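You operate a simulated robot arm through the tools that you are given. There is no shell and no other tool.

You run a simulated two-armed robot. Do the job below in one go: nothing can be reset, and whatever is moved stays where it is left.

TASK
Clamp cover 56 and brush its dust off with the wash tray's cleaner.
Fine: clamp before brushing; brush back on the ledge, tray lid shut; the cover stays clamped. What is to be rubbed or washed off counts as gone when no trace of it is left.

Only the result counts: the job must be done as asked and must still hold three seconds after the hand-in. Knocking over, shifting, dropping, spilling or breaking anything else fails it. A push-on lid holds only when it is set on centred and level and pressed home; a screw cap is set on level and turned clockwise until tight.

THE ROBOT
Two 7-joint arms with fingered hands on one trunk that stands fixed in place. Base frame: the origin is at the foot of the trunk, x ahead of it, y to its left, z up; the work surface is at about z = 0.84. Units: m, degrees, N and s.
The left shoulder is at [0.06, 0.126, 1.205], the right one opposite. With the tool pointing down near the work surface each hand reaches from about 0.34 to 0.72 m from the base axis, measured 20 degrees to its own side. Payload 2.5 kg a hand.
Tool frame (each hand has its own): the origin (TCP) lies between the finger pads and is the grasp point; the fingertips stand 0.03 m ahead of it; z points along the fingers, y is the line along which they close. The gripper opens to 0.104 m; its body begins 0.035 m behind the TCP. The gripper is a hand of 5 fingers: y runs from the thumb to the fingers, the wrist lies at [-0.015, -0.104, -0.178] in the tool frame.
Orientation is that of the tool frame in the base frame, as [roll, pitch, yaw] about the fixed x, y, z axes, in that order (R = Rz(yaw) Ry(pitch) Rx(roll)). With the fingers straight down and the wrist toward the robot, the tool's x, y and z point along [0, 1, 0], [1, 0, 0] and [0, 0, -1] of the base frame.

THE INTERFACE
- The arms move only by the tool play_rows. It takes "left_plan", "right_plan" or both (then of equal length, played together; a hand with none holds still); each is a list of rows, each a list of 6 numbers: the shift along the tool's x, y, z in units of 500 mm (1.0 is 500 mm), then the turn, a rotation vector about the tool's x, y, z in units of 60 degrees (1.0 is 60 degrees). In form: [[x, y, z, wx, wy, wz], ...]. A call has 1 to 20 rows; each row is the pose to reach, as a shift and turn from the pose commanded when the call began, along the tool's axes at that moment. A call with a number of a shift or a turn outside -1 to 1 is refused whole. Each row takes 0.2 s and may step no farther than 0.05 m and 8.6 degrees from the row before; otherwise, the whole call is refused. Where a pose cannot be reached the arm comes as near as it can. A force on the tool above 40 N (or 10 N above the force at the start of the call, whichever is more), or a blocked arm, ends the call early, and 0.2 s more pass. In this call time passes only in rows, and 0.2 s behind the last. It gives the time, the measured TCP pose, the force on the tool (base axes), the opening and the grip force at its end, in the units of the frame above (readings bear some noise), with the torque about the TCP (base axes, N m) and any sound that the robot's microphone picked up, and new pictures: "pictures" is both (left out), scene, wrist or none (wrist: the cameras of the hands that moved).
- Cameras (640 x 400 px; columns grow to the right, rows downward): "scene" is now at [0.1066, -0.0411, 1.4203]; the picture's right is [-0.44, -0.90, 0.00], its down [-0.54, 0.26, -0.80] and it looks along [0.72, -0.35, -0.60] (base axes); focal length 214 px, centre (320, 200). "left" rides on the left gripper at [-0.08, -0.078, -0.141] in its tool frame; the picture's right is [-0.78, -0.30, 0.56], its down [0.54, -0.78, 0.33] and it looks along [0.33, 0.56, 0.76] (tool axes); focal length 247 px, centre (320, 200). "right" rides on the right gripper at [0.08, -0.078, -0.141] in its tool frame; the picture's right is [-0.78, 0.30, -0.56], its down [-0.53, -0.78, 0.33] and it looks along [-0.33, 0.56, 0.76] (tool axes); focal length 247 px, centre (320, 200). There is no depth. A picture from a camera that has moved, and an enlarged one, comes with that camera's place and axes in the base frame and with its lens. The place of the scene camera against the robot may be out by one fixed shift of up to 0.018 m in any direction.
- lift_body(by): slides the trunk up (or, below 0, down) by that many m; the arms and the scene camera ride with it, the base frame stays. It gives what a move gives, with no picture.
- set_fingers(index, middle, ring, little, thumb_bend, thumb_turn, hand): sets how far each is bent, from 0 (flat) to 100 (curled in); at 30 the hand is open as for a grip, at 70 the pads meet at the TCP. One left out holds its place. A second passes; each finger stops where it meets its share of the squeeze, and holds until it gets a number again. It is the only way to open and close the hand. It gives what a move gives, with no picture; readings hold the bend of each and the force on index, middle, ring, little, thumb and palm. thumb_turn goes from beside the hand (0) to across from the fingers (100), as for a grip.
- aim_head(pan, tilt): turns the head with the scene camera to pan (to the left, within 86 degrees either way) and tilt (down, from -29 to 69), counted from straight ahead of the robot. It gives what a move gives, and a new picture of the scene camera.
- close_up(camera, box): a new picture of the part [left, top, right, bottom] of that camera's present view, enlarged. The clock stands still meanwhile.
- hand_in(): hands the job in; it is judged then, once.

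Places have to be worked out from the pictures, the camera data and where the tool is seen. Open the grippers and draw the arms clear of the work before you hand the job in, unless the task says otherwise.

The tools are called after "Call:" as name(argument=value, ...) on one line, values as JSON. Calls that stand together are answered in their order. play_rows: Moves the arms, as the interface text tells. Its arguments: {"type":"object","properties":{"left_plan":{"type":"array","items":{"type":"array","items":{"type":"number"}}},"right_plan":{"type":"array","items":{"type":"array","items":{"type":"number"}}},"pictures":{"type":"string","enum":["both","scene","wrist","none"]}},"required":[]} The other tools are called the same way: lift_body (by) moves the trunk up or down; set_fingers (index, middle, ring, little, thumb_bend, thumb_turn, hand) moves the fingers one by one; aim_head (pan, tilt) turns the head that bears the scene camera; close_up (camera, box) takes an enlarged picture of a part of a camera's view; hand_in () hands the job in.

At the start:

```text
time_s: 0.0
left_tcp_pos: [0.5313, -0.0189, 1.3016]
left_orientation: [-179.9, 0.1, 90.1]
left_contact_force: [-0.4, 0.1, -0.2]
left_wrist_torque: [-0.03, 0.02, 0.0]
left_grip_width: 0.1036
left_grip_force: 0.1
left_shape: jaw
left_bend: [30.0, 30.0, 30.0, 30.0, 30.0, 98.0]
left_finger forces: [0.0, 0.1, 0.1, 0.0, 0.0, 0.0]
right_tcp_pos: [0.2874, -0.3505, 1.1609]
right_orientation: [-180.0, 0.1, 90.0]
right_contact_force: [0.5, 0.0, 0.9]
right_wrist_torque: [-0.01, -0.01, 0.02]
right_grip_width: 0.1038
right_grip_force: 0.1
right_shape: jaw
right_bend: [30.0, 30.0, 30.0, 30.0, 30.0, 98.0]
right_finger forces: [0.0, 0.0, 0.0, 0.0, 0.0, 0.0]
trunk travel left (down, up): [-0.6, 0.34]
head pan, tilt (commanded): [-26.1, 36.8]
```

scene: 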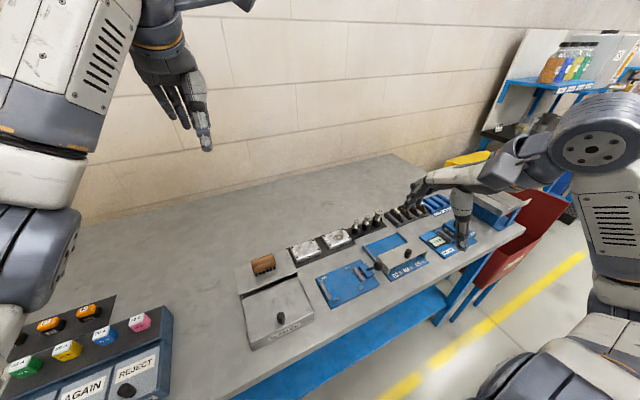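
right: 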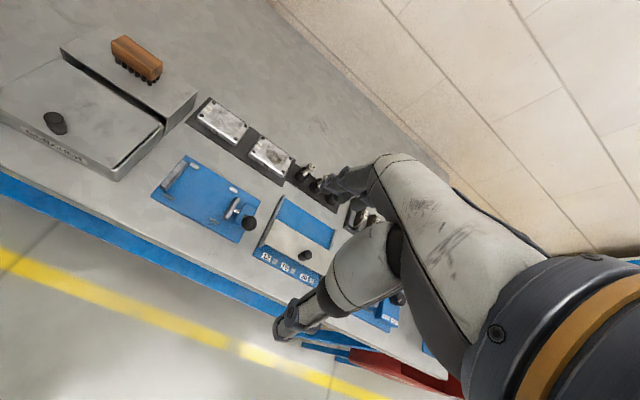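
left: 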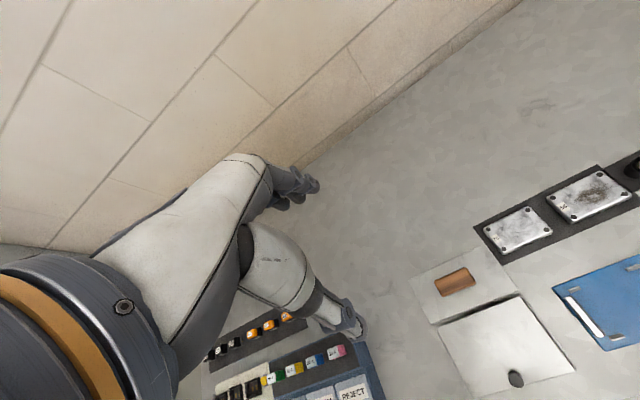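

The pictures show a wash tray with a brush on its ledge, two covers in a rack, and a blue clamp fixture. I take enlarged views to read the labels and learn the mechanisms.

Call:
close_up(camera="scene", box=[220, 220, 380, 320])

Call:
close_up(camera="scene", box=[340, 180, 500, 280])

Call:
close_up(camera="right", box=[0, 20, 240, 170])

Call:
close_up(camera="right", box=[140, 80, 380, 230])

Call:
close_up(camera="left", box=[400, 140, 640, 290])

Call:
close_up(camera="left", box=[400, 250, 640, 400])

```text
4.00 times, centred on (300, 270) of scene
camera zoom: at [0.1066, -0.0411, 1.4203], right [-0.44, -0.9, 0.0], down [-0.54, 0.26, -0.8], along [0.72, -0.35, -0.6], focal length 858 px, centre (400, -80)
```

zoom: 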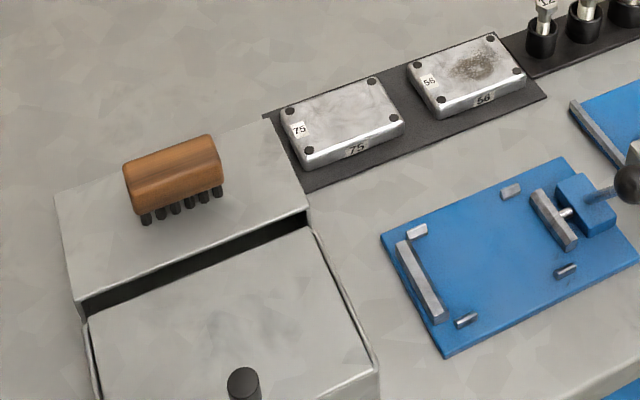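

```text
4.00 times, centred on (420, 230) of scene
camera zoom: at [0.1066, -0.0411, 1.4203], right [-0.44, -0.9, 0.0], down [-0.54, 0.26, -0.8], along [0.72, -0.35, -0.6], focal length 858 px, centre (-80, 80)
```

zoom: 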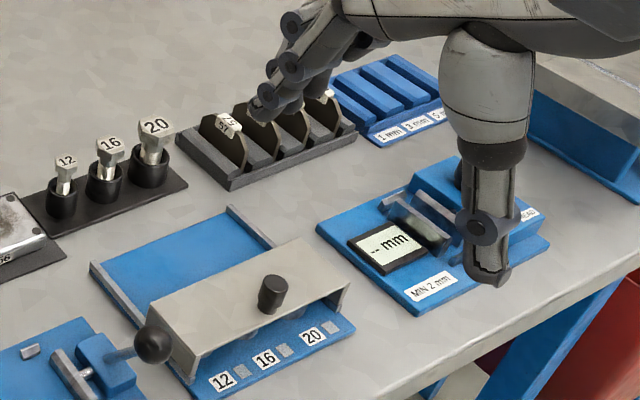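

```text
2.67 times, centred on (120, 95) of right
camera zoom: at [0.2094, -0.2695, 1.3025], right [0.3, -0.78, 0.56], down [-0.78, -0.53, -0.33], along [0.56, -0.33, -0.76], focal length 659 px, centre (853, 480)
```

zoom: 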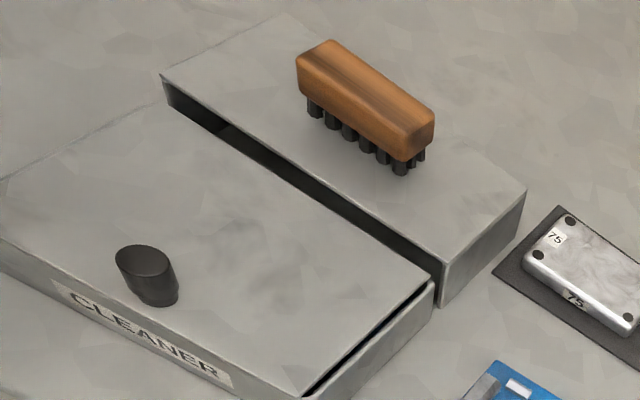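

```text
2.67 times, centred on (260, 155) of right
camera zoom: at [0.2094, -0.2695, 1.3025], right [0.3, -0.78, 0.56], down [-0.78, -0.53, -0.33], along [0.56, -0.33, -0.76], focal length 659 px, centre (480, 320)
```

zoom: 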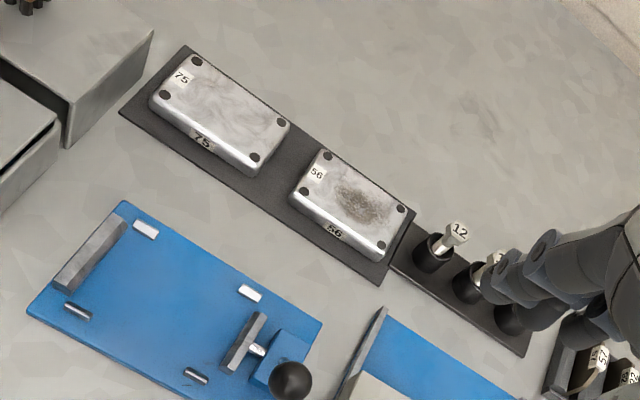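

```text
2.67 times, centred on (520, 215) of left
camera zoom: at [0.4537, -0.1003, 1.442], right [-0.3, -0.78, -0.56], down [-0.78, 0.53, -0.33], along [0.56, 0.33, -0.76], focal length 659 px, centre (-213, 160)
```

zoom: 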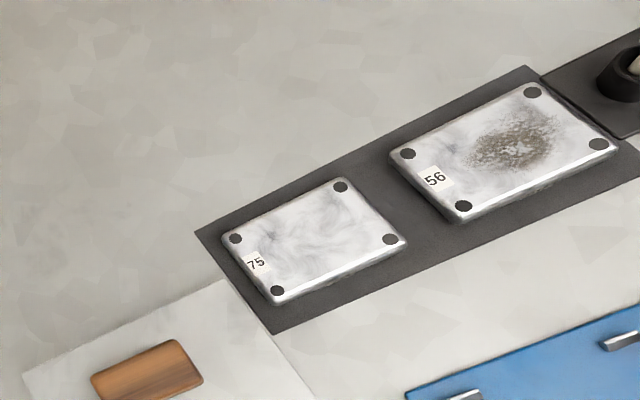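

```text
2.67 times, centred on (520, 325) of left
camera zoom: at [0.4537, -0.1003, 1.442], right [-0.3, -0.78, -0.56], down [-0.78, 0.53, -0.33], along [0.56, 0.33, -0.76], focal length 659 px, centre (-213, -133)
```

zoom: 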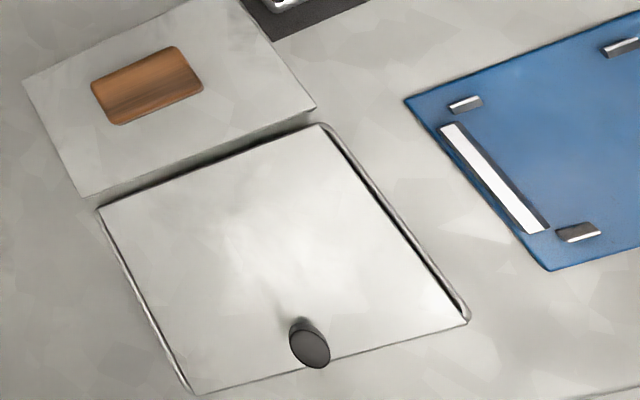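

The covers lie on a rack, with 56 dusty at about (0.555, -0.317). The blue fixture has a fixed jaw, a moving jaw and a ball handle. I zoom in more on the clamp and the tray lid.

Call:
close_up(camera="scene", box=[340, 240, 404, 280])

Call:
close_up(camera="scene", box=[230, 260, 326, 350])

Call:
close_up(camera="right", box=[0, 60, 160, 160])

Call:
close_up(camera="right", box=[200, 170, 296, 230])

```text
10.00 times, centred on (372, 260) of scene
camera zoom: at [0.1066, -0.0411, 1.4203], right [-0.44, -0.9, 0.0], down [-0.54, 0.26, -0.8], along [0.72, -0.35, -0.6], focal length 2145 px, centre (-200, -400)
```

zoom: 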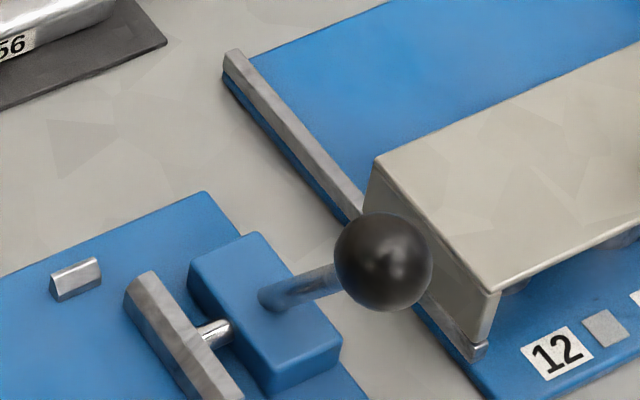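

```text
4.44 times, centred on (278, 305) of scene
camera zoom: at [0.1066, -0.0411, 1.4203], right [-0.44, -0.9, 0.0], down [-0.54, 0.26, -0.8], along [0.72, -0.35, -0.6], focal length 953 px, centre (507, -267)
```

zoom: 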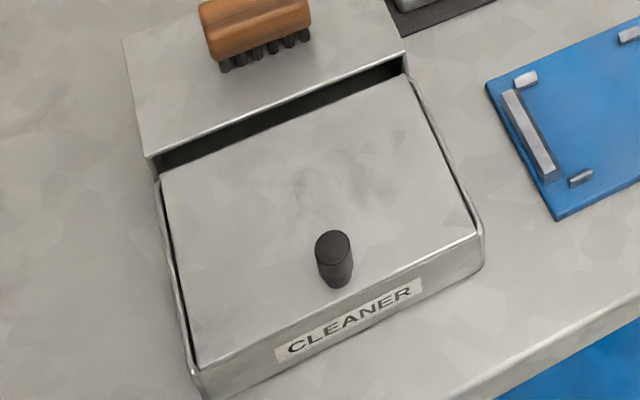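

```text
4.00 times, centred on (80, 110) of right
camera zoom: at [0.2094, -0.2695, 1.3025], right [0.3, -0.78, 0.56], down [-0.78, -0.53, -0.33], along [0.56, -0.33, -0.76], focal length 988 px, centre (1280, 560)
```

zoom: 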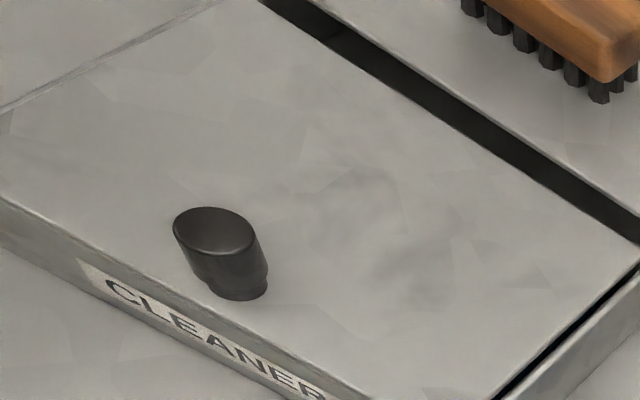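

```text
6.67 times, centred on (248, 200) of right
camera zoom: at [0.2094, -0.2695, 1.3025], right [0.3, -0.78, 0.56], down [-0.78, -0.53, -0.33], along [0.56, -0.33, -0.76], focal length 1646 px, centre (800, 200)
```

zoom: 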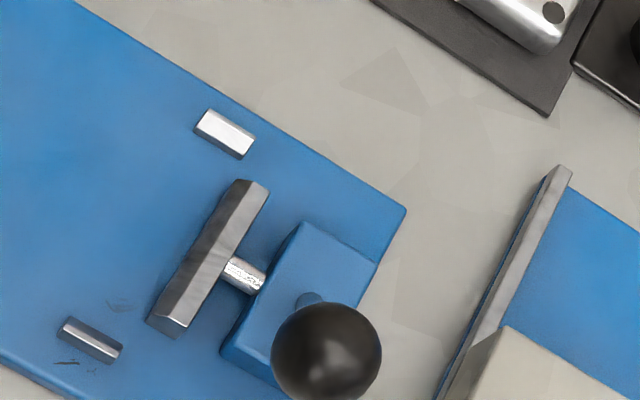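

The clamp has a lever with a ball knob leaning away from the jaw, and the lid has a knob near its front with a dark slot toward the ledge. I move the left hand aside first to clear the workspace.

Call:
play_rows(left_plan=[[0.08, -0.02, 0, 0, 0, 0], [0.17, -0.05, 0, 0, 0, 0], [0.26, -0.08, 0, 0, 0, 0], [0.35, -0.11, 0, 0, 0, 0], [0.44, -0.14, 0, 0, 0, 0], [0.53, -0.16, 0, 0, 0, 0]], pictures="both")

```text
time_s: 1.4
left_tcp_pos: [0.451, 0.2457, 1.301]
left_orientation: [179.9, 0.0, 90.1]
left_contact_force: [0.9, 0.2, 0.6]
left_wrist_torque: [-0.02, 0.0, 0.02]
left_grip_width: 0.1037
left_grip_force: 0.0
left_shape: jaw
left_bend: [30.0, 30.0, 30.0, 30.0, 30.0, 98.0]
left_finger forces: [0.1, 0.0, 0.0, 0.0, 0.0, 0.0]
right_tcp_pos: [0.2867, -0.3505, 1.1609]
right_orientation: [179.9, 0.0, 90.0]
right_contact_force: [1.3, 0.2, 0.7]
right_wrist_torque: [0.0, 0.02, -0.04]
right_grip_width: 0.1039
right_grip_force: 0.1
right_shape: jaw
right_bend: [30.0, 30.0, 30.0, 30.0, 30.0, 98.0]
right_finger forces: [0.0, 0.0, 0.0, 0.0, 0.1, 0.1]
trunk travel left (down, up): [-0.6, 0.34]
head pan, tilt (commanded): [-26.1, 36.8]
camera scene: at [0.1064, -0.0406, 1.4203], right [-0.44, -0.9, 0.0], down [-0.54, 0.26, -0.8], along [0.72, -0.35, -0.6], focal length 214 px, centre (320, 200)
camera left: at [0.3738, 0.1656, 1.4415], right [-0.3, -0.78, -0.56], down [-0.78, 0.53, -0.33], along [0.56, 0.33, -0.76], focal length 247 px, centre (320, 200)
```

scene: 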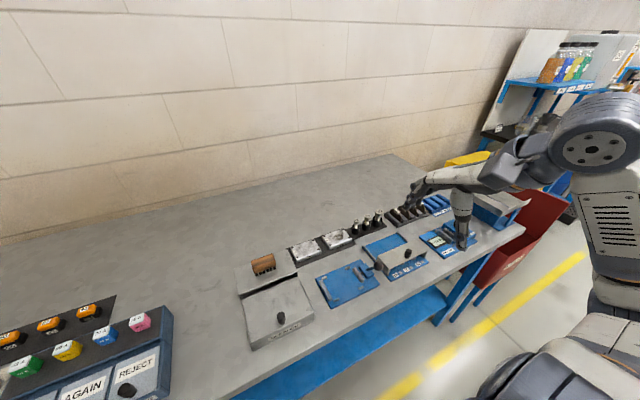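
left: 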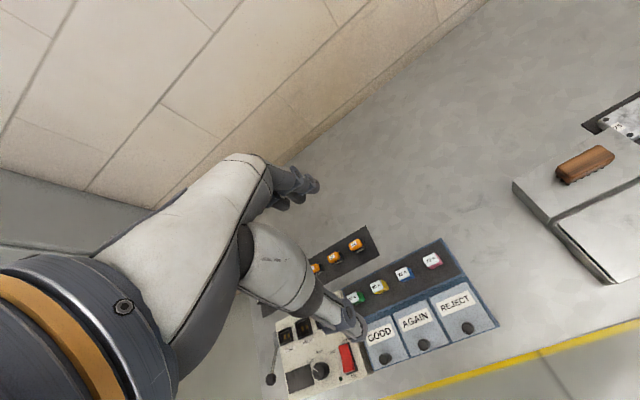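

The left hand is clear. Now I bring the right hand over toward the tray, still well above it, so its camera gets a closer look at lid, ledge and brush.

Call:
play_rows(right_plan=[[0.077, 0.0094, 0.037, 0, 0, 0], [0.154, 0.019, 0.074, 0, 0, 0], [0.231, 0.028, 0.111, 0, 0, 0], [0.308, 0.038, 0.148, 0, 0, 0], [0.385, 0.047, 0.185, 0, 0, 0], [0.462, 0.056, 0.222, 0, 0, 0], [0.54, 0.066, 0.26, 0, 0, 0]], pictures="both")

```text
time_s: 3.0
left_tcp_pos: [0.4525, 0.245, 1.3004]
left_orientation: [-179.9, 0.0, 90.1]
left_contact_force: [0.8, -0.2, -0.4]
left_wrist_torque: [0.0, -0.02, 0.0]
left_grip_width: 0.1038
left_grip_force: 0.0
left_shape: jaw
left_bend: [30.0, 30.0, 30.0, 30.0, 30.0, 98.0]
left_finger forces: [0.0, 0.1, 0.0, 0.0, 0.0, 0.0]
right_tcp_pos: [0.34, -0.0705, 1.0347]
right_orientation: [-179.9, -0.1, 90.0]
right_contact_force: [0.1, 0.6, -0.7]
right_wrist_torque: [0.03, 0.0, 0.01]
right_grip_width: 0.1039
right_grip_force: 0.2
right_shape: jaw
right_bend: [30.0, 30.0, 30.0, 30.0, 30.0, 98.0]
right_finger forces: [0.0, 0.1, 0.0, 0.0, 0.1, 0.0]
right hand out of reach, approached as far as the arm can: row 2, 3, 4, 5, 6, 7
trunk travel left (down, up): [-0.6, 0.34]
head pan, tilt (commanded): [-26.1, 36.8]
camera scene: at [0.1076, -0.0418, 1.4201], right [-0.44, -0.9, 0.0], down [-0.54, 0.26, -0.8], along [0.72, -0.35, -0.6], focal length 214 px, centre (320, 200)
camera right: at [0.263, 0.0102, 1.1755], right [0.3, -0.78, 0.56], down [-0.78, -0.53, -0.33], along [0.55, -0.33, -0.76], focal length 247 px, centre (320, 200)
```

scene: 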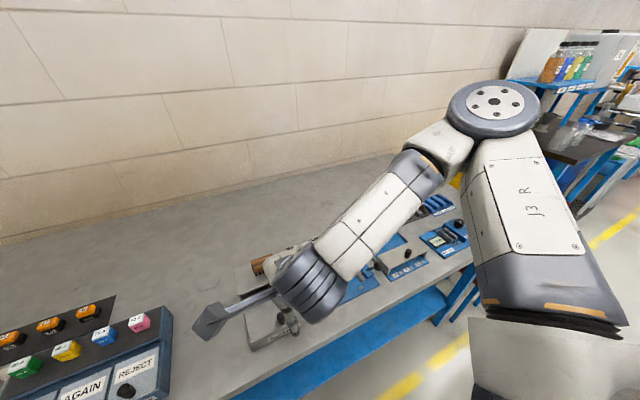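
right: 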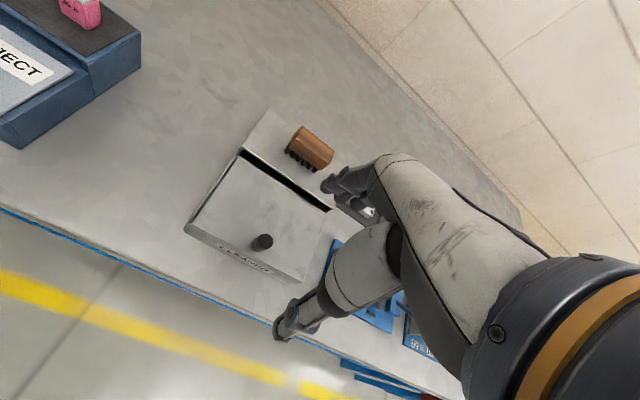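

The right hand came to (0.34, -0.07, 1.035), near its inner limit. I zoom into its view of the tray and the brush.

Call:
close_up(camera="right", box=[170, 100, 350, 300])

Call:
close_up(camera="right", box=[220, 100, 350, 220])

```text
2.00 times, centred on (260, 200) of right
camera zoom: at [0.263, 0.0102, 1.1755], right [0.3, -0.78, 0.56], down [-0.78, -0.53, -0.33], along [0.55, -0.33, -0.76], focal length 494 px, centre (440, 200)
```

zoom: 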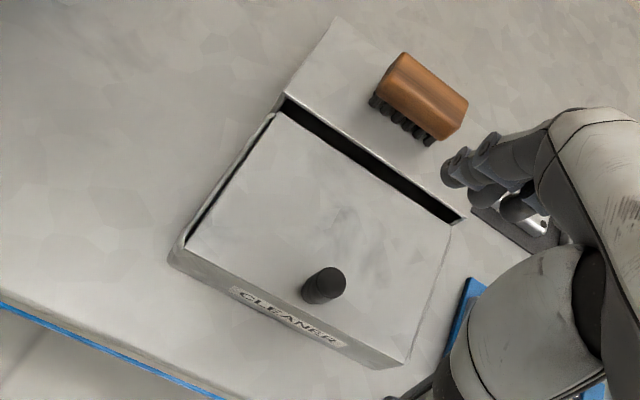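

```text
3.33 times, centred on (285, 160) of right
camera zoom: at [0.263, 0.0102, 1.1755], right [0.3, -0.78, 0.56], down [-0.78, -0.53, -0.33], along [0.55, -0.33, -0.76], focal length 823 px, centre (437, 333)
```

zoom: 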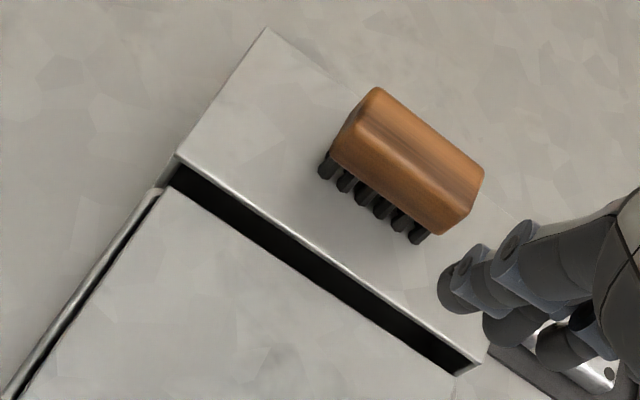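

The tray's lid seems to run into the slot under the ledge, and I place the ledge top at z≈0.897 and the brush at about (0.515, -0.06, 0.93). I now bring the right hand above the fixture to view it closely.

Call:
play_rows(right_plan=[[-0.068, 0.036, 0.004, 0, 0, 0], [-0.136, 0.072, 0.008, 0, 0, 0], [-0.204, 0.108, 0.012, 0, 0, 0], [-0.272, 0.144, 0.016, 0, 0, 0], [-0.34, 0.18, 0.02, 0, 0, 0]], pictures="both")

```text
time_s: 4.2
left_tcp_pos: [0.4523, 0.2451, 1.2993]
left_orientation: [180.0, 0.0, 90.1]
left_contact_force: [-0.5, -0.5, 0.4]
left_wrist_torque: [-0.01, 0.03, 0.0]
left_grip_width: 0.1036
left_grip_force: 0.1
left_shape: jaw
left_bend: [30.0, 30.0, 30.0, 30.0, 30.0, 98.0]
left_finger forces: [0.0, 0.1, 0.0, 0.0, 0.0, 0.0]
right_tcp_pos: [0.4318, -0.24, 1.0225]
right_orientation: [-180.0, 0.0, 89.9]
right_contact_force: [-0.3, 0.2, -0.4]
right_wrist_torque: [0.0, 0.0, 0.0]
right_grip_width: 0.1038
right_grip_force: 0.1
right_shape: jaw
right_bend: [30.0, 30.0, 30.0, 30.0, 30.0, 98.0]
right_finger forces: [0.0, 0.1, 0.1, 0.0, 0.0, 0.0]
trunk travel left (down, up): [-0.6, 0.34]
head pan, tilt (commanded): [-26.1, 36.8]
camera scene: at [0.1066, -0.0415, 1.4203], right [-0.44, -0.9, 0.0], down [-0.54, 0.26, -0.8], along [0.72, -0.35, -0.6], focal length 214 px, centre (320, 200)
camera right: at [0.3525, -0.1596, 1.1637], right [0.3, -0.78, 0.56], down [-0.78, -0.53, -0.33], along [0.56, -0.33, -0.76], focal length 247 px, centre (320, 200)
```

scene: 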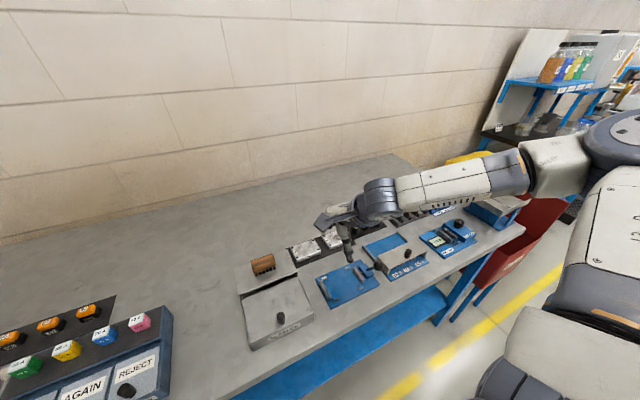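
right: 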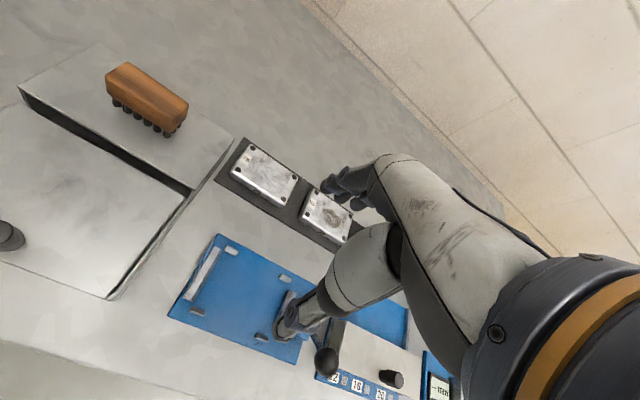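

I zoom on the fixture, rack and brush from this nearer viewpoint.

Call:
close_up(camera="right", box=[160, 220, 352, 380])

Call:
close_up(camera="right", box=[200, 120, 360, 260])

Call:
close_up(camera="right", box=[0, 40, 240, 200])

Call:
close_up(camera="scene", box=[310, 200, 406, 310])

```text
2.50 times, centred on (256, 300) of right
camera zoom: at [0.3525, -0.1596, 1.1637], right [0.3, -0.78, 0.56], down [-0.78, -0.53, -0.33], along [0.56, -0.33, -0.76], focal length 617 px, centre (480, -50)
```

zoom: 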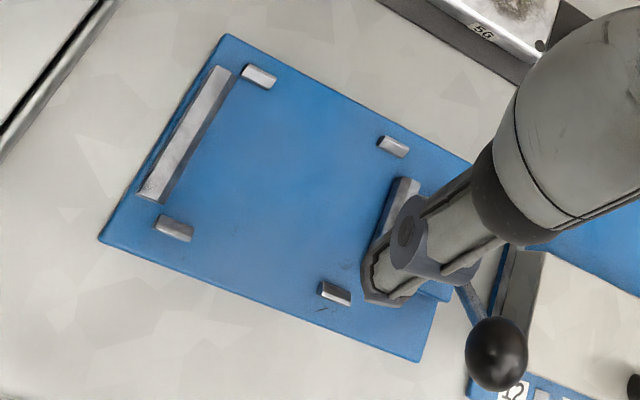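

```text
2.86 times, centred on (280, 190) of right
camera zoom: at [0.3525, -0.1596, 1.1637], right [0.3, -0.78, 0.56], down [-0.78, -0.53, -0.33], along [0.56, -0.33, -0.76], focal length 706 px, centre (434, 229)
```

zoom: 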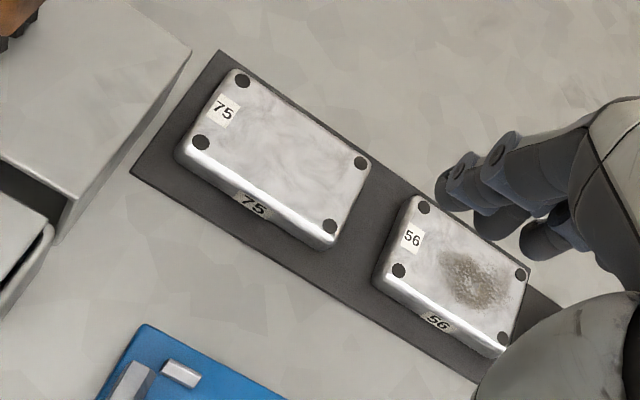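

```text
2.50 times, centred on (120, 120) of right
camera zoom: at [0.3525, -0.1596, 1.1637], right [0.3, -0.78, 0.56], down [-0.78, -0.53, -0.33], along [0.56, -0.33, -0.76], focal length 617 px, centre (820, 400)
```

zoom: 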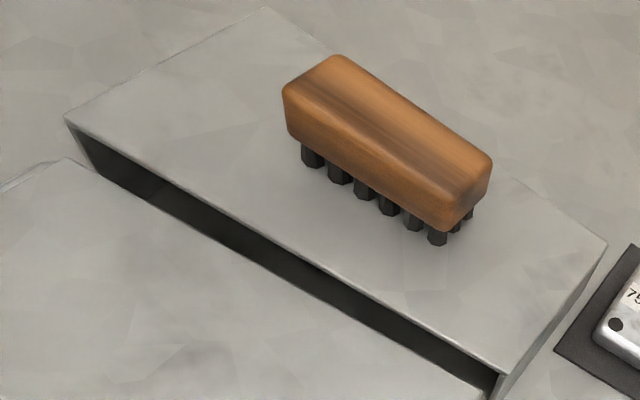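

```text
3.64 times, centred on (358, 255) of scene
camera zoom: at [0.1066, -0.0415, 1.4203], right [-0.44, -0.9, 0.0], down [-0.54, 0.26, -0.8], along [0.72, -0.35, -0.6], focal length 780 px, centre (182, 0)
```

zoom: 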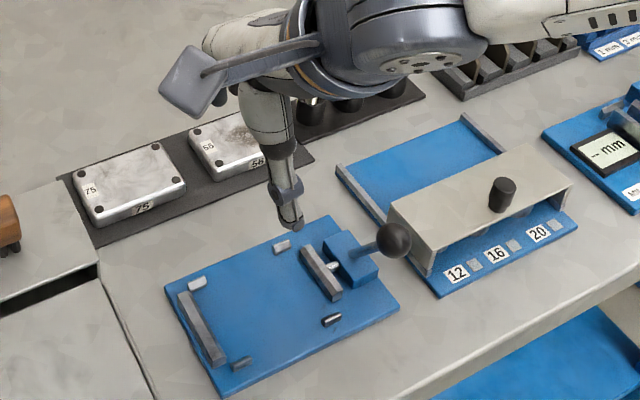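

Cover 56 sits at about (0.557, -0.314) with its top at z≈0.868, and the fixture channel is centred near (0.404, -0.245). I move the right hand to a pose above cover 56 to check alignment.

Call:
play_rows(right_plan=[[-0.037, 0.0625, 0.036, 0, 0, 0], [-0.074, 0.125, 0.072, 0, 0, 0], [-0.111, 0.1875, 0.108, 0, 0, 0], [-0.148, 0.25, 0.145, 0, 0, 0]], pictures="both")

```text
time_s: 5.2
left_tcp_pos: [0.4517, 0.2445, 1.3007]
left_orientation: [-179.9, 0.0, 90.1]
left_contact_force: [0.1, 1.1, -1.7]
left_wrist_torque: [0.0, 0.01, 0.03]
left_grip_width: 0.1037
left_grip_force: 0.0
left_shape: jaw
left_bend: [30.0, 30.0, 30.0, 30.0, 30.0, 98.0]
left_finger forces: [0.0, 0.1, 0.1, 0.1, 0.0, 0.0]
right_tcp_pos: [0.5567, -0.3149, 0.9484]
right_orientation: [180.0, -0.2, 90.0]
right_contact_force: [-0.4, 0.3, 0.8]
right_wrist_torque: [-0.02, 0.0, 0.0]
right_grip_width: 0.1041
right_grip_force: 0.0
right_shape: jaw
right_bend: [30.0, 30.0, 30.0, 30.0, 30.0, 98.0]
right_finger forces: [0.1, 0.1, 0.1, 0.1, 0.0, 0.0]
trunk travel left (down, up): [-0.6, 0.34]
head pan, tilt (commanded): [-26.1, 36.8]
camera scene: at [0.107, -0.0414, 1.4203], right [-0.44, -0.9, 0.0], down [-0.54, 0.26, -0.8], along [0.72, -0.35, -0.6], focal length 214 px, centre (320, 200)
camera right: at [0.4784, -0.2328, 1.0907], right [0.3, -0.78, 0.56], down [-0.78, -0.53, -0.33], along [0.56, -0.33, -0.76], focal length 247 px, centre (320, 200)
```

scene: 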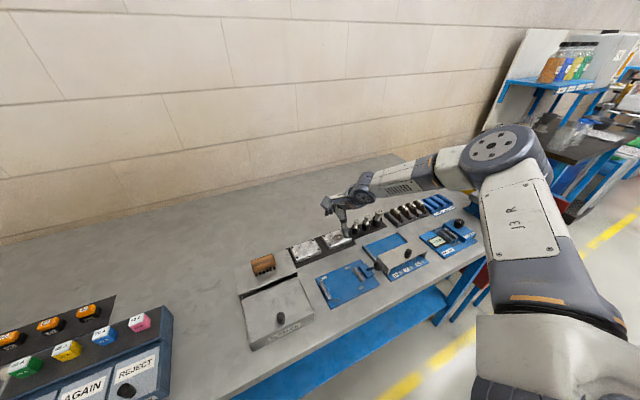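
right: 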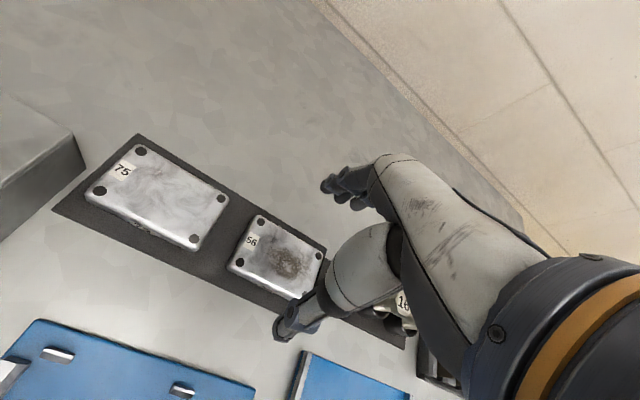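

Call:
close_up(camera="right", box=[200, 140, 440, 350])

Call:
close_up(camera="scene", box=[280, 170, 420, 270])

```text
1.90 times, centred on (320, 245) of right
camera zoom: at [0.4784, -0.2328, 1.0907], right [0.3, -0.78, 0.56], down [-0.78, -0.53, -0.33], along [0.56, -0.33, -0.76], focal length 470 px, centre (320, 114)
```

zoom: 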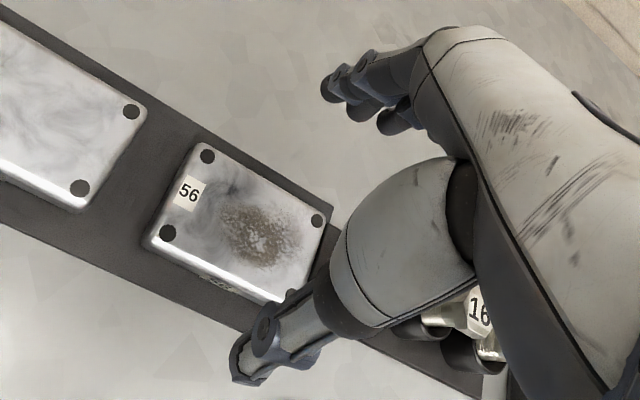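

```text
4.00 times, centred on (350, 220) of scene
camera zoom: at [0.107, -0.0414, 1.4203], right [-0.44, -0.9, 0.0], down [-0.54, 0.26, -0.8], along [0.72, -0.35, -0.6], focal length 858 px, centre (200, 120)
```

zoom: 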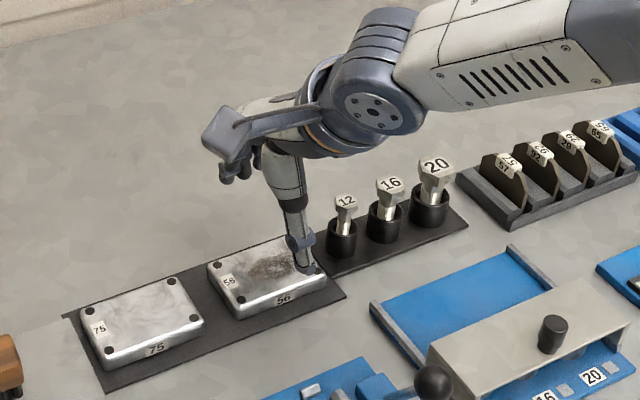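

The thumb is on the near side and the fingers on the far side of cover 56, well centred. I lower the hand so the fingertips reach about 13 mm below the cover's top.

Call:
play_rows(right_plan=[[0.002, 0, 0.04, 0, 0, 0], [0.003, 0, 0.08, 0, 0, 0], [0.003, 0, 0.126, 0, 0, 0]], pictures="both")

Call:
close_up(camera="right", box=[160, 180, 400, 380])

Call:
close_up(camera="scene", box=[300, 200, 380, 260])

```text
time_s: 6.0
left_tcp_pos: [0.452, 0.2443, 1.3006]
left_orientation: [180.0, 0.0, 90.1]
left_contact_force: [0.1, -0.3, 0.2]
left_wrist_torque: [0.01, -0.01, -0.01]
left_grip_width: 0.104
left_grip_force: 0.0
left_shape: jaw
left_bend: [30.0, 30.0, 30.0, 30.0, 30.0, 98.0]
left_finger forces: [0.1, 0.0, 0.0, 0.0, 0.0, 0.1]
right_tcp_pos: [0.5509, -0.3127, 0.9021]
right_orientation: [179.9, 0.2, 90.1]
right_contact_force: [-0.1, -0.4, 0.2]
right_wrist_torque: [-0.01, 0.03, 0.0]
right_grip_width: 0.1036
right_grip_force: 0.0
right_shape: jaw
right_bend: [30.0, 30.0, 30.0, 30.0, 30.0, 98.0]
right_finger forces: [0.0, 0.0, 0.0, 0.1, 0.0, 0.0]
right hand out of reach, approached as far as the arm can: row 3
trunk travel left (down, up): [-0.6, 0.34]
head pan, tilt (commanded): [-26.1, 36.8]
camera scene: at [0.1065, -0.0414, 1.4203], right [-0.44, -0.9, 0.0], down [-0.54, 0.26, -0.8], along [0.72, -0.35, -0.6], focal length 214 px, centre (320, 200)
camera right: at [0.4723, -0.2315, 1.0437], right [0.29, -0.77, 0.56], down [-0.78, -0.54, -0.33], along [0.56, -0.34, -0.76], focal length 247 px, centre (320, 200)
```

scene: 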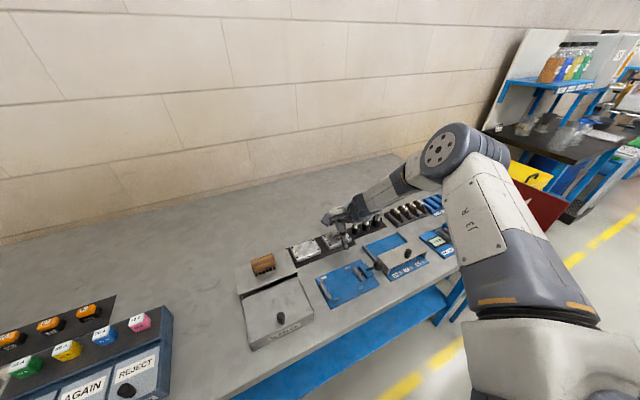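
right: 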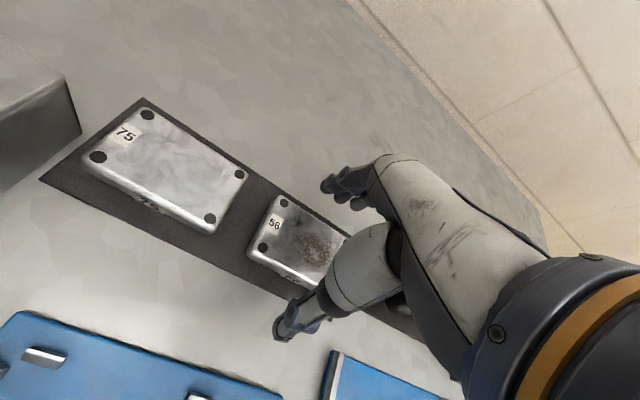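

```text
2.00 times, centred on (280, 280) of right
camera zoom: at [0.4723, -0.2315, 1.0437], right [0.29, -0.77, 0.56], down [-0.78, -0.54, -0.33], along [0.56, -0.34, -0.76], focal length 494 px, centre (400, 40)
```

zoom: 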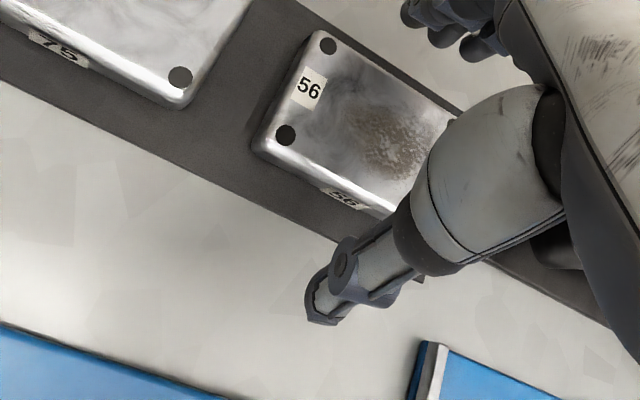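

```text
6.67 times, centred on (340, 230) of scene
camera zoom: at [0.1065, -0.0414, 1.4203], right [-0.44, -0.9, 0.0], down [-0.54, 0.26, -0.8], along [0.72, -0.35, -0.6], focal length 1430 px, centre (187, 0)
```

zoom: 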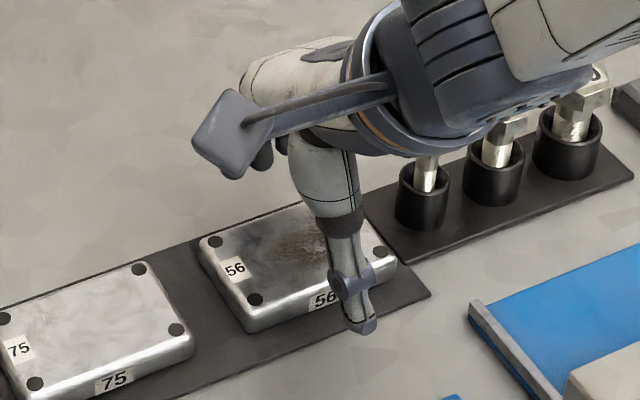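

The right arm ran out of reach at z=0.902 before getting low enough, so the trunk must come down. I raise the hand 0.1 m first, then lower the trunk by 0.1 m.

Call:
play_rows(right_plan=[[0, 0.006, -0.08, 0, 0, 0], [0, 0.012, -0.16, 0, 0, 0], [0, 0.012, -0.24, 0, 0, 0]], pictures="none")

Call:
lift_body(by=-0.1)

```text
time_s: 6.8
left_tcp_pos: [0.451, 0.2458, 1.3007]
left_orientation: [180.0, 0.0, 90.1]
left_contact_force: [0.3, 0.3, -0.6]
left_wrist_torque: [0.03, -0.02, -0.02]
left_grip_width: 0.1035
left_grip_force: 0.1
left_shape: jaw
left_bend: [30.0, 30.0, 30.0, 30.0, 30.0, 98.0]
left_finger forces: [0.0, 0.0, 0.1, 0.0, 0.0, 0.0]
right_tcp_pos: [0.5567, -0.3126, 1.0236]
right_orientation: [-180.0, 0.0, 90.0]
right_contact_force: [0.1, 0.2, 0.3]
right_wrist_torque: [0.01, 0.01, 0.01]
right_grip_width: 0.1039
right_grip_force: 0.1
right_shape: jaw
right_bend: [30.0, 30.0, 30.0, 30.0, 30.0, 98.0]
right_finger forces: [0.0, 0.0, 0.0, 0.0, 0.1, 0.1]
trunk travel left (down, up): [-0.6, 0.34]
head pan, tilt (commanded): [-26.1, 36.8]
```

```text
time_s: 8.1
left_tcp_pos: [0.4508, 0.2462, 1.2015]
left_orientation: [180.0, 0.0, 90.1]
left_contact_force: [-0.5, 0.6, -0.2]
left_wrist_torque: [0.0, 0.01, 0.0]
left_grip_width: 0.1035
left_grip_force: 0.1
left_shape: jaw
left_bend: [30.0, 30.0, 30.0, 30.0, 30.0, 98.0]
left_finger forces: [0.0, 0.0, 0.0, 0.1, 0.1, 0.0]
right_tcp_pos: [0.5557, -0.312, 0.9228]
right_orientation: [180.0, 0.0, 90.0]
right_contact_force: [0.8, -0.3, -0.4]
right_wrist_torque: [-0.01, 0.01, -0.03]
right_grip_width: 0.1042
right_grip_force: 0.1
right_shape: jaw
right_bend: [30.0, 30.0, 30.0, 30.0, 30.0, 98.0]
right_finger forces: [0.1, 0.0, 0.1, 0.0, 0.0, 0.1]
trunk travel left (down, up): [-0.5, 0.44]
head pan, tilt (commanded): [-26.1, 36.8]
```

The trunk is 0.1 m lower and the hand hovers at z=0.923 above cover 56. I lower the hand to z≈0.885.

Call:
play_rows(right_plan=[[0, 0, 0.026, 0, 0, 0], [0, 0, 0.052, 0, 0, 0], [0, 0, 0.076, 0, 0, 0]], pictures="both")

Call:
close_up(camera="right", box=[160, 180, 400, 380])

Call:
close_up(camera="scene", box=[300, 180, 380, 240])

```text
time_s: 8.9
left_tcp_pos: [0.4531, 0.2449, 1.2004]
left_orientation: [179.9, 0.0, 90.1]
left_contact_force: [-0.7, 0.2, -0.2]
left_wrist_torque: [0.01, 0.02, -0.02]
left_grip_width: 0.1035
left_grip_force: 0.0
left_shape: jaw
left_bend: [30.0, 30.0, 30.0, 30.0, 30.0, 98.0]
left_finger forces: [0.0, 0.1, 0.0, 0.0, 0.0, 0.0]
right_tcp_pos: [0.5582, -0.3118, 0.8852]
right_orientation: [-180.0, 0.0, 90.0]
right_contact_force: [0.3, 0.5, 0.3]
right_wrist_torque: [-0.02, 0.02, -0.01]
right_grip_width: 0.1039
right_grip_force: 0.1
right_shape: jaw
right_bend: [30.0, 30.0, 30.0, 30.0, 30.0, 98.0]
right_finger forces: [0.0, 0.0, 0.0, 0.1, 0.0, 0.0]
trunk travel left (down, up): [-0.5, 0.44]
head pan, tilt (commanded): [-26.1, 36.8]
camera scene: at [0.1066, -0.0412, 1.3203], right [-0.44, -0.9, 0.0], down [-0.54, 0.26, -0.8], along [0.72, -0.35, -0.6], focal length 214 px, centre (320, 200)
camera right: at [0.4783, -0.2315, 1.0264], right [0.3, -0.78, 0.56], down [-0.78, -0.54, -0.33], along [0.56, -0.33, -0.76], focal length 247 px, centre (320, 200)
```

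scene: 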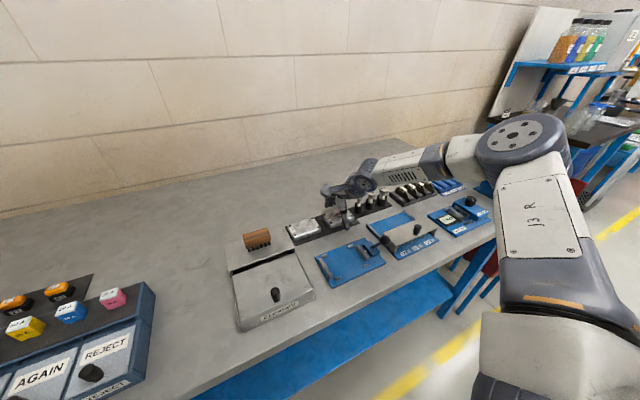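
right: 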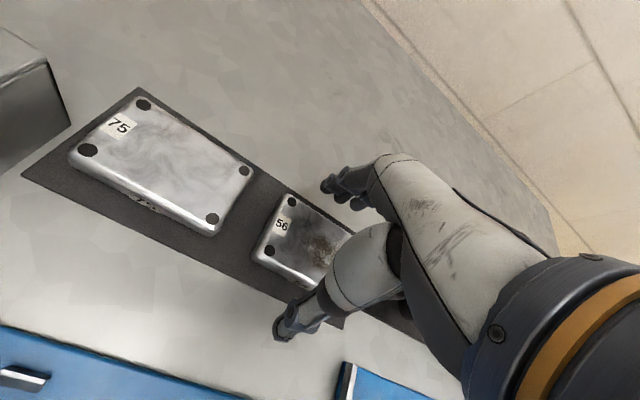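

```text
2.00 times, centred on (280, 280) of right
camera zoom: at [0.4783, -0.2315, 1.0264], right [0.3, -0.78, 0.56], down [-0.78, -0.54, -0.33], along [0.56, -0.33, -0.76], focal length 494 px, centre (400, 40)
```

zoom: 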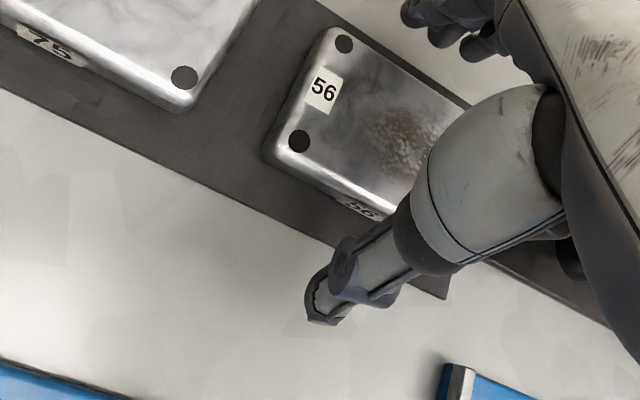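

```text
6.67 times, centred on (340, 210) of scene
camera zoom: at [0.1066, -0.0412, 1.3203], right [-0.44, -0.9, 0.0], down [-0.54, 0.26, -0.8], along [0.72, -0.35, -0.6], focal length 1430 px, centre (187, 133)
```

zoom: 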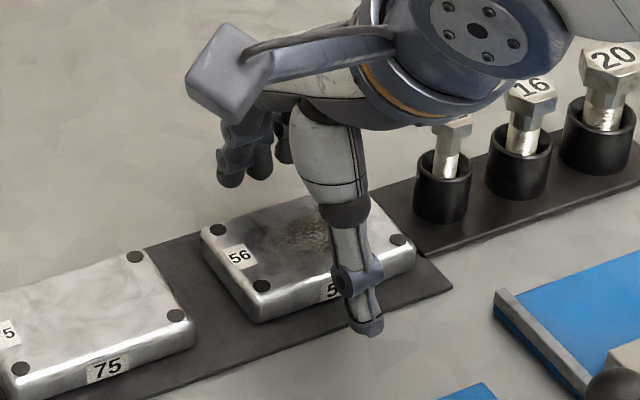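

The thumb and fingers straddle the cover at the right height with no contact forces. I close all fingers and thumb on the cover's long sides.

Call:
set_fingers(hand="right", index=60, middle=60, ring=60, little=60, thumb_bend=60)

Call:
close_up(camera="right", box=[160, 150, 400, 350])

Call:
close_up(camera="scene", box=[300, 180, 380, 240])

```text
time_s: 9.9
left_tcp_pos: [0.4519, 0.2447, 1.1998]
left_orientation: [179.9, 0.0, 90.1]
left_contact_force: [0.6, 0.6, 0.0]
left_wrist_torque: [0.0, 0.03, -0.02]
left_grip_width: 0.1037
left_grip_force: 0.1
left_shape: jaw
left_bend: [30.0, 30.0, 30.0, 30.0, 30.0, 98.0]
left_finger forces: [0.1, 0.0, 0.0, 0.0, 0.0, 0.0]
right_tcp_pos: [0.556, -0.3118, 0.8854]
right_orientation: [179.9, -0.1, 90.0]
right_contact_force: [1.1, -0.7, -0.4]
right_wrist_torque: [-0.02, 0.03, 0.0]
right_grip_width: 0.0552
right_grip_force: 12.8
right_shape: fingers
right_bend: [53.0, 55.0, 56.0, 60.0, 48.0, 95.0]
right_finger forces: [5.2, 4.6, 3.4, 0.1, 12.6, 0.0]
trunk travel left (down, up): [-0.5, 0.44]
head pan, tilt (commanded): [-26.1, 36.8]
```

```text
2.00 times, centred on (280, 250) of right
camera zoom: at [0.4783, -0.2316, 1.0266], right [0.3, -0.78, 0.56], down [-0.78, -0.53, -0.33], along [0.56, -0.33, -0.76], focal length 494 px, centre (400, 100)
```

zoom: 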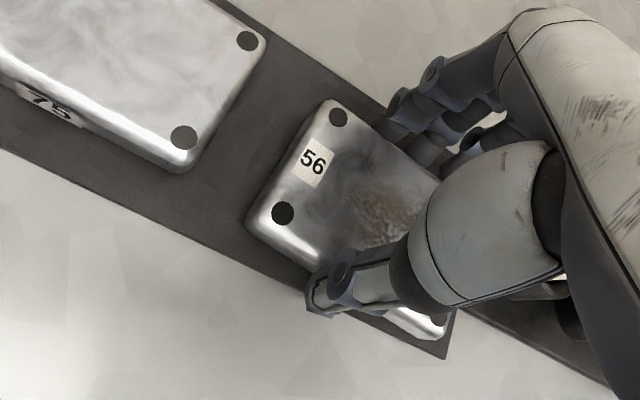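

```text
6.67 times, centred on (340, 210) of scene
camera zoom: at [0.1067, -0.0412, 1.3203], right [-0.44, -0.9, 0.0], down [-0.54, 0.26, -0.8], along [0.72, -0.35, -0.6], focal length 1430 px, centre (187, 133)
```

zoom: 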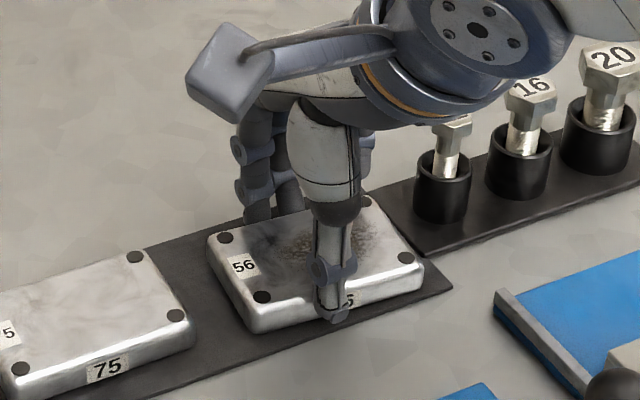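

The cover is held with 12.6 N by thumb, index, middle and ring. The little finger missed past the end, so I open it again and then lift the cover.

Call:
set_fingers(hand="right", little=25)

Call:
play_rows(right_plan=[[0, 0, -0.02, 0, 0, 0], [0, 0, -0.05, 0, 0, 0], [0, 0, -0.09, 0, 0, 0], [0, 0, -0.14, 0, 0, 0], [0, 0, -0.18, 0, 0, 0]], pictures="both")

Call:
close_up(camera="right", box=[160, 150, 400, 350])

Call:
close_up(camera="scene", box=[290, 150, 386, 230])

```text
time_s: 10.9
left_tcp_pos: [0.453, 0.2453, 1.1993]
left_orientation: [180.0, 0.0, 90.2]
left_contact_force: [0.3, 0.6, 0.3]
left_wrist_torque: [0.03, -0.03, -0.03]
left_grip_width: 0.1034
left_grip_force: 0.1
left_shape: jaw
left_bend: [30.0, 30.0, 30.0, 30.0, 30.0, 98.0]
left_finger forces: [0.1, 0.1, 0.0, 0.0, 0.1, 0.0]
right_tcp_pos: [0.556, -0.3136, 0.8853]
right_orientation: [-179.9, 0.0, 90.0]
right_contact_force: [0.8, -0.6, -0.5]
right_wrist_torque: [0.04, 0.05, 0.01]
right_grip_width: 0.0551
right_grip_force: 12.9
right_shape: fingers
right_bend: [53.0, 55.0, 56.0, 25.0, 48.0, 95.0]
right_finger forces: [5.2, 4.5, 3.3, 0.0, 12.6, 0.0]
trunk travel left (down, up): [-0.5, 0.44]
head pan, tilt (commanded): [-26.1, 36.8]
```

```text
time_s: 12.1
left_tcp_pos: [0.4515, 0.2452, 1.2006]
left_orientation: [-179.9, 0.0, 90.1]
left_contact_force: [0.3, -0.1, -0.5]
left_wrist_torque: [-0.05, 0.0, -0.01]
left_grip_width: 0.1037
left_grip_force: 0.1
left_shape: jaw
left_bend: [30.0, 30.0, 30.0, 30.0, 30.0, 98.0]
left_finger forces: [0.1, 0.0, 0.1, 0.0, 0.0, 0.0]
right_tcp_pos: [0.5557, -0.3123, 0.9746]
right_orientation: [-179.8, 0.0, 90.0]
right_contact_force: [-1.1, 0.6, -1.7]
right_wrist_torque: [0.01, -0.01, 0.03]
right_grip_width: 0.0549
right_grip_force: 12.4
right_shape: fingers
right_bend: [53.0, 55.0, 56.0, 25.0, 48.0, 95.0]
right_finger forces: [5.3, 4.4, 3.0, 0.0, 12.6, 0.0]
trunk travel left (down, up): [-0.5, 0.44]
head pan, tilt (commanded): [-26.1, 36.8]
camera scene: at [0.1066, -0.0412, 1.3203], right [-0.44, -0.9, 0.0], down [-0.54, 0.26, -0.8], along [0.72, -0.35, -0.6], focal length 214 px, centre (320, 200)
camera right: at [0.4773, -0.2317, 1.1164], right [0.3, -0.78, 0.56], down [-0.78, -0.54, -0.33], along [0.56, -0.33, -0.76], focal length 247 px, centre (320, 200)
```

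scene: 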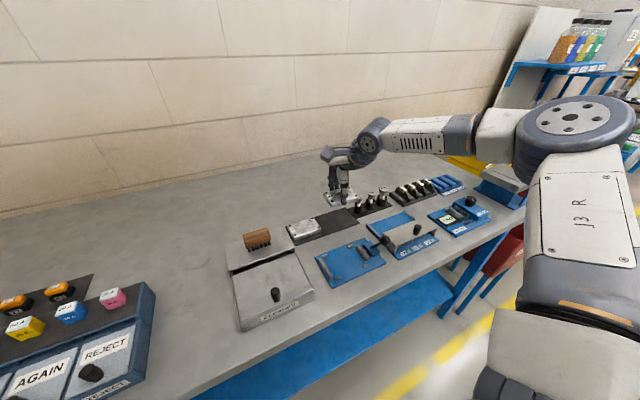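
right: 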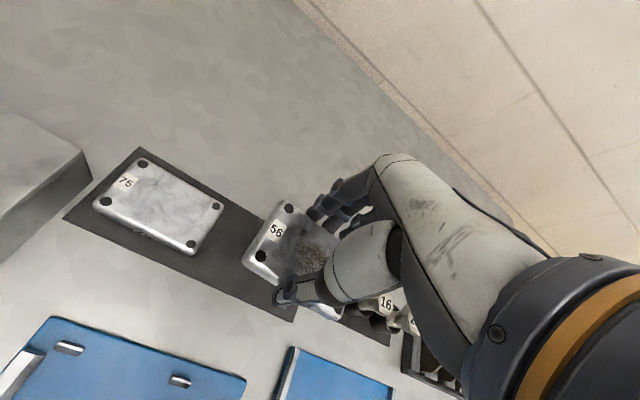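

```text
2.00 times, centred on (280, 250) of right
camera zoom: at [0.4773, -0.2317, 1.1164], right [0.3, -0.78, 0.56], down [-0.78, -0.54, -0.33], along [0.56, -0.33, -0.76], focal length 494 px, centre (400, 100)
```

zoom: 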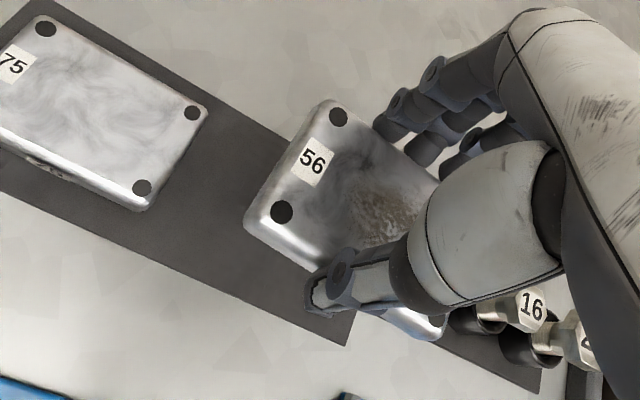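

```text
5.00 times, centred on (338, 190) of scene
camera zoom: at [0.1066, -0.0412, 1.3203], right [-0.44, -0.9, 0.0], down [-0.54, 0.26, -0.8], along [0.72, -0.35, -0.6], focal length 1072 px, centre (230, 250)
```

zoom: 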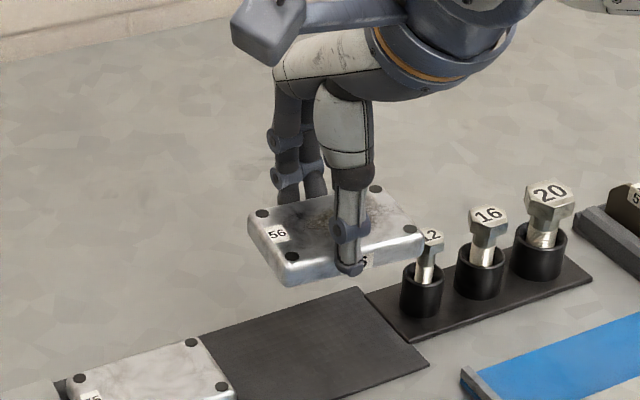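

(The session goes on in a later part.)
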